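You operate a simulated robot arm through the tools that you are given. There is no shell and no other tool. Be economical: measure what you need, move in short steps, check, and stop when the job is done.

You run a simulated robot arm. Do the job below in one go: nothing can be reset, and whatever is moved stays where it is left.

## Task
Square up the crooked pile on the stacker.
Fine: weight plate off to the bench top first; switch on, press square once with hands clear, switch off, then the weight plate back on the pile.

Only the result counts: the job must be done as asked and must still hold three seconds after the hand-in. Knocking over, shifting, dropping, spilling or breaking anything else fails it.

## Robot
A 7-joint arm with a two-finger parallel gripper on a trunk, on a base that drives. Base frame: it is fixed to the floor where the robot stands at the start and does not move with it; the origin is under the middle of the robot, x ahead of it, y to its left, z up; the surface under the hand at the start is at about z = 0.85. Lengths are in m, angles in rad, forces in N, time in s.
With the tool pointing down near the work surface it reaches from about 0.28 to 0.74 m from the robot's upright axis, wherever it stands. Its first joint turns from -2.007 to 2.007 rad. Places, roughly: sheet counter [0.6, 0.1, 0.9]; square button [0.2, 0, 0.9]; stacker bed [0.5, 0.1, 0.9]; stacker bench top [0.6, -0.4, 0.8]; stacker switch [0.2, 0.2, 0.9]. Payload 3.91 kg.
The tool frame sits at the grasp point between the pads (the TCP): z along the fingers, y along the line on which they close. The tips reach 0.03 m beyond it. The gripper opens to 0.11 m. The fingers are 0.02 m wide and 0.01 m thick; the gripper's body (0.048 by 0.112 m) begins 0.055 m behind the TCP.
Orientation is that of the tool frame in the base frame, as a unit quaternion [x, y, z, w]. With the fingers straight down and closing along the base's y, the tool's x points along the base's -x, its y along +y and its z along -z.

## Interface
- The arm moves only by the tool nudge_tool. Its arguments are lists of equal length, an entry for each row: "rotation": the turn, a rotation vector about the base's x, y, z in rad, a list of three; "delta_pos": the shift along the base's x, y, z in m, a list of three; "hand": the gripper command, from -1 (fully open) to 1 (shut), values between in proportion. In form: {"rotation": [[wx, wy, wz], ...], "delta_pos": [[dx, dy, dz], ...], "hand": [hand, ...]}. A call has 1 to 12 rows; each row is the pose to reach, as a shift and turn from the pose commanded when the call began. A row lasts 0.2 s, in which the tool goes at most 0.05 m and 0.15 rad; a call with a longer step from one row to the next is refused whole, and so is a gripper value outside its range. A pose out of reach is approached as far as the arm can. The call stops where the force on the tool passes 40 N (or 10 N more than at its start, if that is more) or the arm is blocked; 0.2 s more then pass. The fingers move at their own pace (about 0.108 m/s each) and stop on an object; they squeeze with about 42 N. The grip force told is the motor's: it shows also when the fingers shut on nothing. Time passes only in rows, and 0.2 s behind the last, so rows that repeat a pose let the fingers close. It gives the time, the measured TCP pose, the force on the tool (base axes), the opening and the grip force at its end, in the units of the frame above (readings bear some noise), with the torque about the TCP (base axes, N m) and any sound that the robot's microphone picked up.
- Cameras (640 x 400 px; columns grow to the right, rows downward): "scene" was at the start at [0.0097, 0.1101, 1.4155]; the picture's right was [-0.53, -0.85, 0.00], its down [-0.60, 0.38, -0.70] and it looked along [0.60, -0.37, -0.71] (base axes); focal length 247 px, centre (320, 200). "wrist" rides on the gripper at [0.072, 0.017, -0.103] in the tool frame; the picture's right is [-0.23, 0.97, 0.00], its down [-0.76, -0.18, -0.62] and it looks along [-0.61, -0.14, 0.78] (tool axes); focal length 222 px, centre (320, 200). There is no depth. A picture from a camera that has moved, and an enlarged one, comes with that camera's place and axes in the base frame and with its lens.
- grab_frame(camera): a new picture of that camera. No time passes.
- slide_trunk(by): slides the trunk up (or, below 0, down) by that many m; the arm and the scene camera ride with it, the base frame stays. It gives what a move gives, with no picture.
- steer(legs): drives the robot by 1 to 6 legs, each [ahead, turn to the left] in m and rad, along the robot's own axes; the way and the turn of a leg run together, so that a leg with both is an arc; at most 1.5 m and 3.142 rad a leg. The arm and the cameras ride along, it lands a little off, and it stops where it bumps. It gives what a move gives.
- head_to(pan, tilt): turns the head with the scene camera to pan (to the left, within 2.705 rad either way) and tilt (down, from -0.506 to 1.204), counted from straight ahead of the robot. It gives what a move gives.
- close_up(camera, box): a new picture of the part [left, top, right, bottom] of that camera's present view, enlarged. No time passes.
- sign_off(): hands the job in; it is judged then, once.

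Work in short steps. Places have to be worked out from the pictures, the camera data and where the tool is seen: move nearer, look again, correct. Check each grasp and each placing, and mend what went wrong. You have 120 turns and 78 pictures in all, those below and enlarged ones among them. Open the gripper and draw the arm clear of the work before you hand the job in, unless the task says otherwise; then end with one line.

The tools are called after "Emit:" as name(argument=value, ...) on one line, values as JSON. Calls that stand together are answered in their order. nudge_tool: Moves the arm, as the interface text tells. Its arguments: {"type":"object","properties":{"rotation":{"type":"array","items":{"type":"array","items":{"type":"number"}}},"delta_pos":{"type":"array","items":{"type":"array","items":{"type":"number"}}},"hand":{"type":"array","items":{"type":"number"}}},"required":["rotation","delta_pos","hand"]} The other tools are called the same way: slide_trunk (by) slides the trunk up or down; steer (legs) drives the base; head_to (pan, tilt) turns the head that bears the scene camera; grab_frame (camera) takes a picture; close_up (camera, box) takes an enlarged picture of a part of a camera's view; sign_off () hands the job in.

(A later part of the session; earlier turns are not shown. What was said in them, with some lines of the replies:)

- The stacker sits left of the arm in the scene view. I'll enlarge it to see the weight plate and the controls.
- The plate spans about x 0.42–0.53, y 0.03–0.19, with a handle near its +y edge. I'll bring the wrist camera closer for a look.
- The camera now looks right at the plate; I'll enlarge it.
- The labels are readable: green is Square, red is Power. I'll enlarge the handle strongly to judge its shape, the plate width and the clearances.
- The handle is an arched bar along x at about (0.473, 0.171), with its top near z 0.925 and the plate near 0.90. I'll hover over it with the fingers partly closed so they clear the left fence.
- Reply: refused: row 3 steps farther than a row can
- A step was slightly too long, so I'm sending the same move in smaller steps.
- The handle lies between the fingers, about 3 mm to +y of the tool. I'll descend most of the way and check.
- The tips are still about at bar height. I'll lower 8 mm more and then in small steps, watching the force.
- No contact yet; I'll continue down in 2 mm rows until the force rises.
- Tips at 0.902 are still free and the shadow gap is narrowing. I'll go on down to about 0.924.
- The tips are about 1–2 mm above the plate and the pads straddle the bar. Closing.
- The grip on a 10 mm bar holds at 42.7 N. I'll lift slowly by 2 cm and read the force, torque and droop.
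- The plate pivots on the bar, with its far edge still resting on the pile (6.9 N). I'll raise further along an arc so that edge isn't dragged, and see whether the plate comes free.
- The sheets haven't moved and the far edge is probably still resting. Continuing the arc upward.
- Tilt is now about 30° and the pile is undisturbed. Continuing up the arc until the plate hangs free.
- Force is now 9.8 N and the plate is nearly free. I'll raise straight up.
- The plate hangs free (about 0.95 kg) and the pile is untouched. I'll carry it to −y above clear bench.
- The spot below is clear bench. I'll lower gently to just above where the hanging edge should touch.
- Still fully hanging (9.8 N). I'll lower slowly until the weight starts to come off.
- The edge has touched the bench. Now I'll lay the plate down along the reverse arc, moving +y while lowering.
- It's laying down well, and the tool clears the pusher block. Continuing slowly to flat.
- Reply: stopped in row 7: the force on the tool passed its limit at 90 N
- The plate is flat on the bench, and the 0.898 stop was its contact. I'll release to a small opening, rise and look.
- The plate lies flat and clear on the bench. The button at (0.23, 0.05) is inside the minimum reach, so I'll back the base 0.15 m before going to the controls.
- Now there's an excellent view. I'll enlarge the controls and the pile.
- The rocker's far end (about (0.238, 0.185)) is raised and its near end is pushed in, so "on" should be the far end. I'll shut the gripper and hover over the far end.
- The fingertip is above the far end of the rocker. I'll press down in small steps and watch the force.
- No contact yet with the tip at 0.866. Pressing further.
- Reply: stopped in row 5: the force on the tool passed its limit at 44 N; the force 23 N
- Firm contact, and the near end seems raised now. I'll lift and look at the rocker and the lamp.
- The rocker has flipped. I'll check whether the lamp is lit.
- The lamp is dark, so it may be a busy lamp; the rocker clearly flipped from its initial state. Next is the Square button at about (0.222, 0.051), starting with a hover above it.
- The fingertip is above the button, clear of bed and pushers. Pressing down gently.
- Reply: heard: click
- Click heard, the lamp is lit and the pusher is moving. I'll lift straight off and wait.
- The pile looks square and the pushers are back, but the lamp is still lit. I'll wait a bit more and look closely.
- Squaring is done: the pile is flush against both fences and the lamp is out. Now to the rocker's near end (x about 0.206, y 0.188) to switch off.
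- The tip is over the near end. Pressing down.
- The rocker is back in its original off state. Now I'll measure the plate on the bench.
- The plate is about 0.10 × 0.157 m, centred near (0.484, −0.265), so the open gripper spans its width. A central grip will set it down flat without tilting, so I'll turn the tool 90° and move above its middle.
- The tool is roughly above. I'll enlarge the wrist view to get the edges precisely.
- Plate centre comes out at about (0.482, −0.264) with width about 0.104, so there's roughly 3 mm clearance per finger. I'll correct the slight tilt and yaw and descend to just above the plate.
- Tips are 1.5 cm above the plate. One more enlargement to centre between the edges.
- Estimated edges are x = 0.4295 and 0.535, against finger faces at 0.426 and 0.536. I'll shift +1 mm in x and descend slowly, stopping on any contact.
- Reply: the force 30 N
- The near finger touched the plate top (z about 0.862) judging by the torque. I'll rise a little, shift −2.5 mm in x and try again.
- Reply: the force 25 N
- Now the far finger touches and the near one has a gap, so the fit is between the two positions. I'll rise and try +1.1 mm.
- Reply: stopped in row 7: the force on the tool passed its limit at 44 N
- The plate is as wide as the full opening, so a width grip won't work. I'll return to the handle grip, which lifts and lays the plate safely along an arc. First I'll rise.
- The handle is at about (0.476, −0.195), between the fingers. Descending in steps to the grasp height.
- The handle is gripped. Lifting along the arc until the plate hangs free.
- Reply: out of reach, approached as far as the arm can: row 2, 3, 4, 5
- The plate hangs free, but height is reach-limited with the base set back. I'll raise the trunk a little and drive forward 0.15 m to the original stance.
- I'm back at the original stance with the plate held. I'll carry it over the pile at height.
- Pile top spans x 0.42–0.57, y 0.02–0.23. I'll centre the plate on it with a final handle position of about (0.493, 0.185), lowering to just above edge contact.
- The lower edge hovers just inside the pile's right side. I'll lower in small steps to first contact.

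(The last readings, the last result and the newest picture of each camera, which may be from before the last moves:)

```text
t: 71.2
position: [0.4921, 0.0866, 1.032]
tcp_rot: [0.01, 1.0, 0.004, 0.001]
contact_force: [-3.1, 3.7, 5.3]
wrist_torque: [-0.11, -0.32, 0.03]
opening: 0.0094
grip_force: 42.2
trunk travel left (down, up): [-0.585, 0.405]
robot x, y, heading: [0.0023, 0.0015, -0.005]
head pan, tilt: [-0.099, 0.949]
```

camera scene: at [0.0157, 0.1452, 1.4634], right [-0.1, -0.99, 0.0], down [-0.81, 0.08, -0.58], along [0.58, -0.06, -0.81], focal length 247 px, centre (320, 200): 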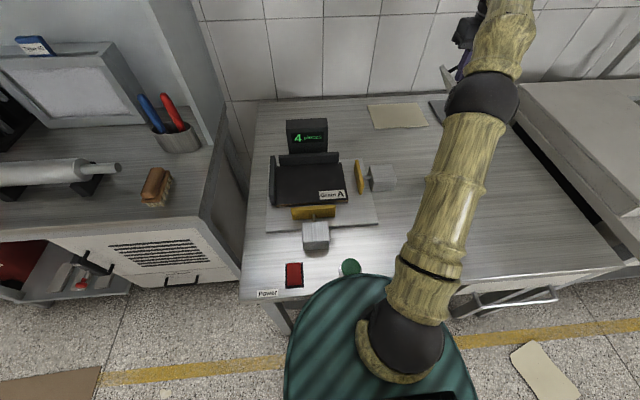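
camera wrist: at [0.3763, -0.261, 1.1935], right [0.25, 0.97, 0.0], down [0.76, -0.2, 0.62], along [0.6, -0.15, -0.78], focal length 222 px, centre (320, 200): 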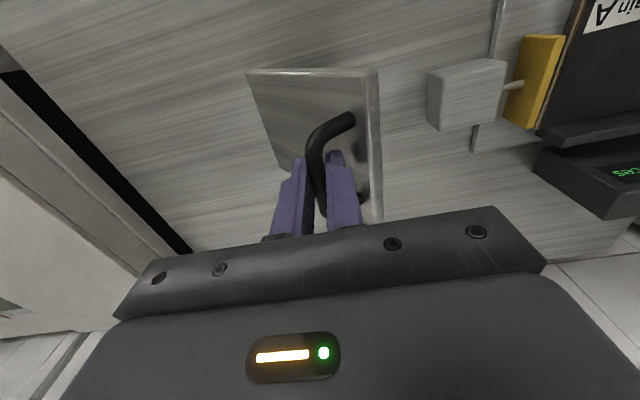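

Edge contact is made. Laying down along the arc, leading slightly toward +y (into the fence side).

Emit:
nudge_tool(rotation=[[0, 0, 0], [0, 0, 0], [0, 0, 0], [0, 0, 0], [0, 0, 0], [0, 0, 0], [0, 0, 0]], delta_pos=[[0, 0.007, 0.002], [0, 0.015, 0.0], [0, 0.026, -0.006], [0, 0.037, -0.0135], [0, 0.048, -0.022], [0, 0.058, -0.031], [0, 0.067, -0.041]], hand=[1, 1, 1, 1, 1, 1, 1])

Emit:
close_up(camera="scene", box=[250, 90, 410, 240])

```text
t: 72.8
position: [0.4931, 0.1514, 0.9891]
tcp_rot: [0.01, 1.0, 0.002, -0.001]
contact_force: [0.9, 1.6, -5.1]
wrist_torque: [0.04, -0.06, 0.12]
opening: 0.0099
grip_force: 42.8
trunk travel left (down, up): [-0.585, 0.405]
robot x, y, heading: [0.0071, -0.0038, 0.004]
head pan, tilt: [-0.099, 0.949]
```

```text
2.67 times, centred on (330, 165) of scene
camera zoom: at [0.0143, 0.1462, 1.4633], right [-0.1, -0.99, 0.0], down [-0.81, 0.08, -0.58], along [0.58, -0.06, -0.81], focal length 660 px, centre (293, 293)
```

zoom: 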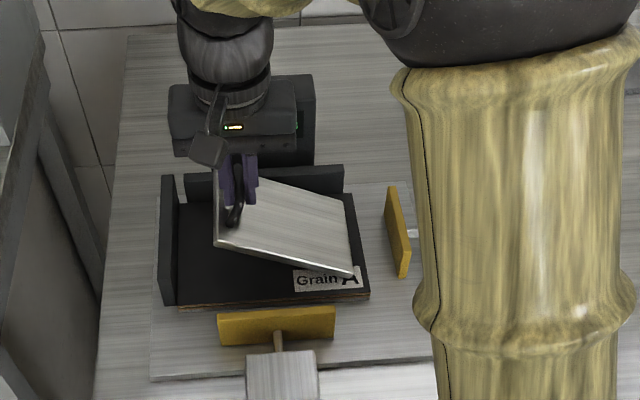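

Going well, and the pile is undisturbed. Continuing down, stopping a little short of flat.

Emit:
nudge_tool(rotation=[[0, 0, 0], [0, 0, 0], [0, 0, 0], [0, 0, 0], [0, 0, 0], [0, 0, 0], [0, 0, 0]], delta_pos=[[0, 0.008, -0.01], [0, 0.015, -0.02], [0, 0.02, -0.03], [0, 0.025, -0.038], [0, 0.028, -0.045], [0, 0.03, -0.05], [0, 0.031, -0.053]], hand=[1, 1, 1, 1, 1, 1, 1])

Emit:
close_up(camera="scene", box=[250, 90, 410, 240])

```text
t: 74.5
position: [0.4913, 0.1834, 0.9357]
tcp_rot: [0.01, 1.0, 0.002, 0.0]
contact_force: [-1.2, -0.3, -5.0]
wrist_torque: [-0.08, 0.3, -0.09]
opening: 0.0095
grip_force: 42.6
trunk travel left (down, up): [-0.585, 0.405]
robot x, y, heading: [-0.0002, 0.0024, 0.002]
head pan, tilt: [-0.099, 0.949]
```

```text
2.67 times, centred on (330, 165) of scene
camera zoom: at [0.0142, 0.1459, 1.4634], right [-0.1, -0.99, 0.0], down [-0.81, 0.08, -0.58], along [0.58, -0.06, -0.81], focal length 660 px, centre (293, 293)
```

zoom: 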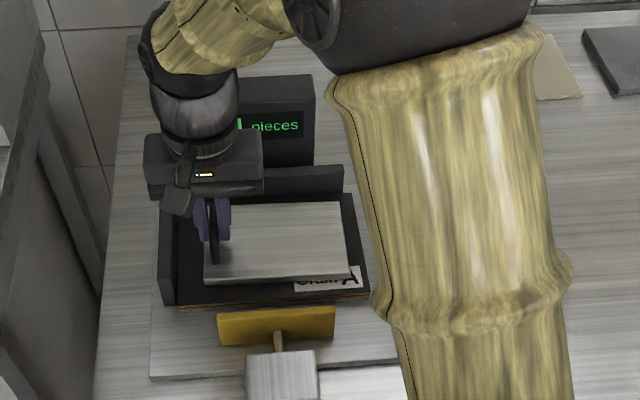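

Almost flat. I'll make the last few millimetres in tiny steps until the weight comes off.

Emit:
nudge_tool(rotation=[[0, 0, 0], [0, 0, 0], [0, 0, 0]], delta_pos=[[0, 0, -0.002], [0, 0.0005, -0.004], [0, 0.001, -0.006]], hand=[1, 1, 1])

```text
t: 75.2
position: [0.4912, 0.1847, 0.9309]
tcp_rot: [0.01, 1.0, 0.002, 0.002]
contact_force: [2.0, -0.8, 8.9]
wrist_torque: [-0.01, 0.49, 0.01]
opening: 0.0097
grip_force: 41.8
trunk travel left (down, up): [-0.585, 0.405]
robot x, y, heading: [-0.0029, -0.0037, 0.003]
head pan, tilt: [-0.099, 0.949]
```

The weight is off and the plate is pressing lightly. Releasing gently, then rising straight up.

Emit:
nudge_tool(rotation=[[0, 0, 0], [0, 0, 0], [0, 0, 0], [0, 0, 0], [0, 0, 0], [0, 0, 0], [0, 0, 0], [0, 0, 0]], delta_pos=[[0, 0, 0], [0, 0, 0], [0, 0, 0.001], [0, 0, 0.01], [0, 0, 0.03], [0, 0, 0.06], [0, 0, 0.1], [-0.02, -0.02, 0.14]], hand=[0.5, 0.4, 0.4, 0.4, 0.4, 0.4, 0.4, 0.4])

Emit:
close_up(camera="scene", box=[250, 90, 410, 240])

Emit:
grab_frame(camera="wrist")

```text
t: 77.0
position: [0.4723, 0.1656, 1.0683]
tcp_rot: [0.011, 1.0, 0.003, 0.0]
contact_force: [0.6, -0.4, 1.2]
wrist_torque: [0.02, 0.0, 0.01]
opening: 0.0332
grip_force: 0.0
trunk travel left (down, up): [-0.585, 0.405]
robot x, y, heading: [0.0023, 0.0002, -0.001]
head pan, tilt: [-0.099, 0.949]
```

```text
2.67 times, centred on (330, 165) of scene
camera zoom: at [0.0131, 0.1455, 1.4634], right [-0.1, -0.99, 0.0], down [-0.81, 0.08, -0.58], along [0.58, -0.06, -0.81], focal length 660 px, centre (293, 293)
```

zoom: 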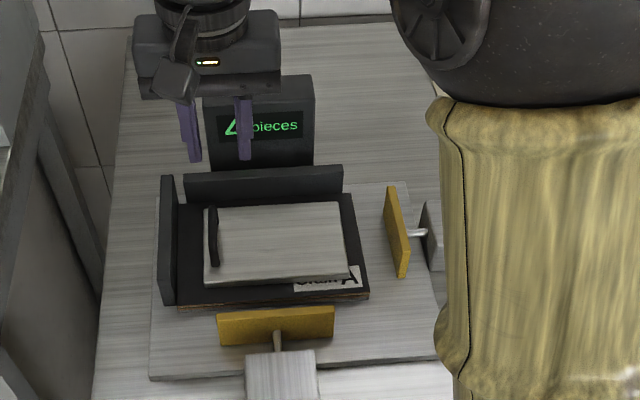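

```text
7 pictures are left
camera wrist: at [0.4012, 0.1841, 1.1727], right [0.25, 0.97, 0.0], down [0.76, -0.2, 0.62], along [0.6, -0.15, -0.78], focal length 222 px, centre (320, 200)
```

wrist: 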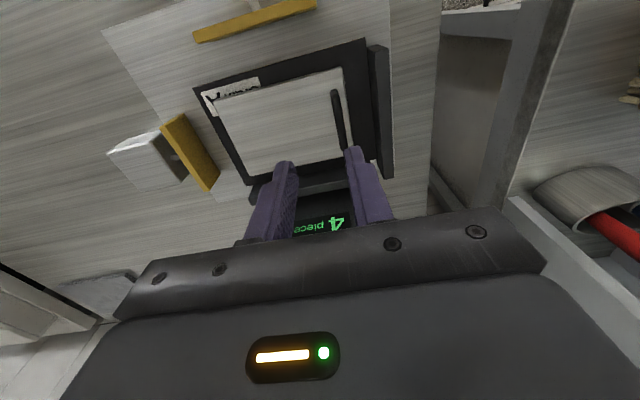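

The plate lies flat on the squared pile, which hasn't moved. I'll draw the arm clear, open the gripper, and take a last check.

Emit:
nudge_tool(rotation=[[0, 0, 0], [0, 0, 0], [0, 0, 0], [0, 0, 0], [0, 0, 0], [0, 0, 0], [0, 0, 0], [0, 0, 0]], delta_pos=[[0, -0.01, 0.03], [0, -0.03, 0.06], [0, -0.065, 0.08], [0, -0.105, 0.09], [0, -0.145, 0.09], [0, -0.185, 0.09], [0, -0.225, 0.09], [0, -0.265, 0.09]], hand=[0.4, 0.2, -0.5, -1, -1, -1, -1, -1])

Emit:
close_up(camera="scene", box=[250, 140, 390, 230])

Emit:
grab_frame(camera="scene")

```text
t: 78.8
position: [0.4722, -0.1007, 1.1591]
tcp_rot: [0.011, 1.0, 0.002, -0.001]
contact_force: [-0.3, -0.1, 0.2]
wrist_torque: [0.03, 0.02, 0.0]
opening: 0.1102
grip_force: 0.1
trunk travel left (down, up): [-0.585, 0.405]
robot x, y, heading: [-0.0007, -0.0022, -0.001]
head pan, tilt: [-0.099, 0.949]
```

```text
4.44 times, centred on (320, 185) of scene
camera zoom: at [0.0141, 0.1452, 1.4635], right [-0.1, -0.99, 0.0], down [-0.81, 0.08, -0.58], along [0.58, -0.06, -0.81], focal length 1100 px, centre (320, 267)
```

zoom: 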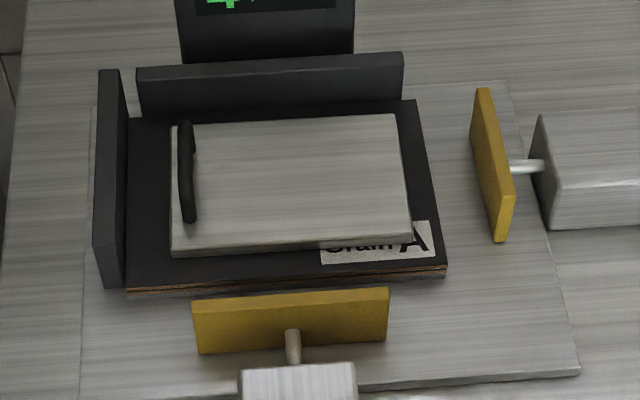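

```text
5 pictures are left
camera scene: at [0.0141, 0.1452, 1.4635], right [-0.1, -0.99, 0.0], down [-0.81, 0.08, -0.58], along [0.58, -0.06, -0.81], focal length 247 px, centre (320, 200)
```

scene: 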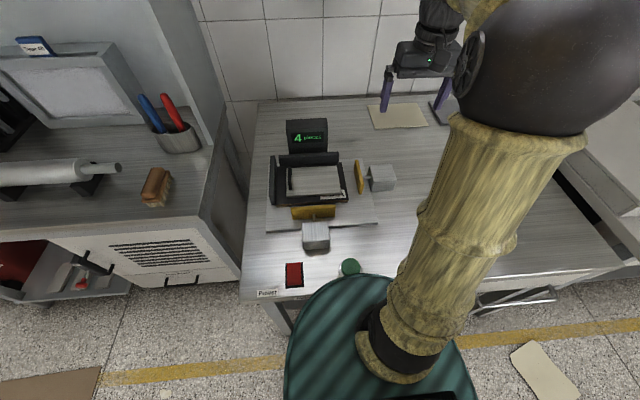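

The pile is square with the plate flat on top, the switch is off, and the arm is clear with the gripper open. Handing in.

Emit:
sign_off()

```text
The job is handed in.
```

The pile on the stacker is squared, the weight plate is back on top of it, the power switch is off, and the arm is clear with the gripper open.
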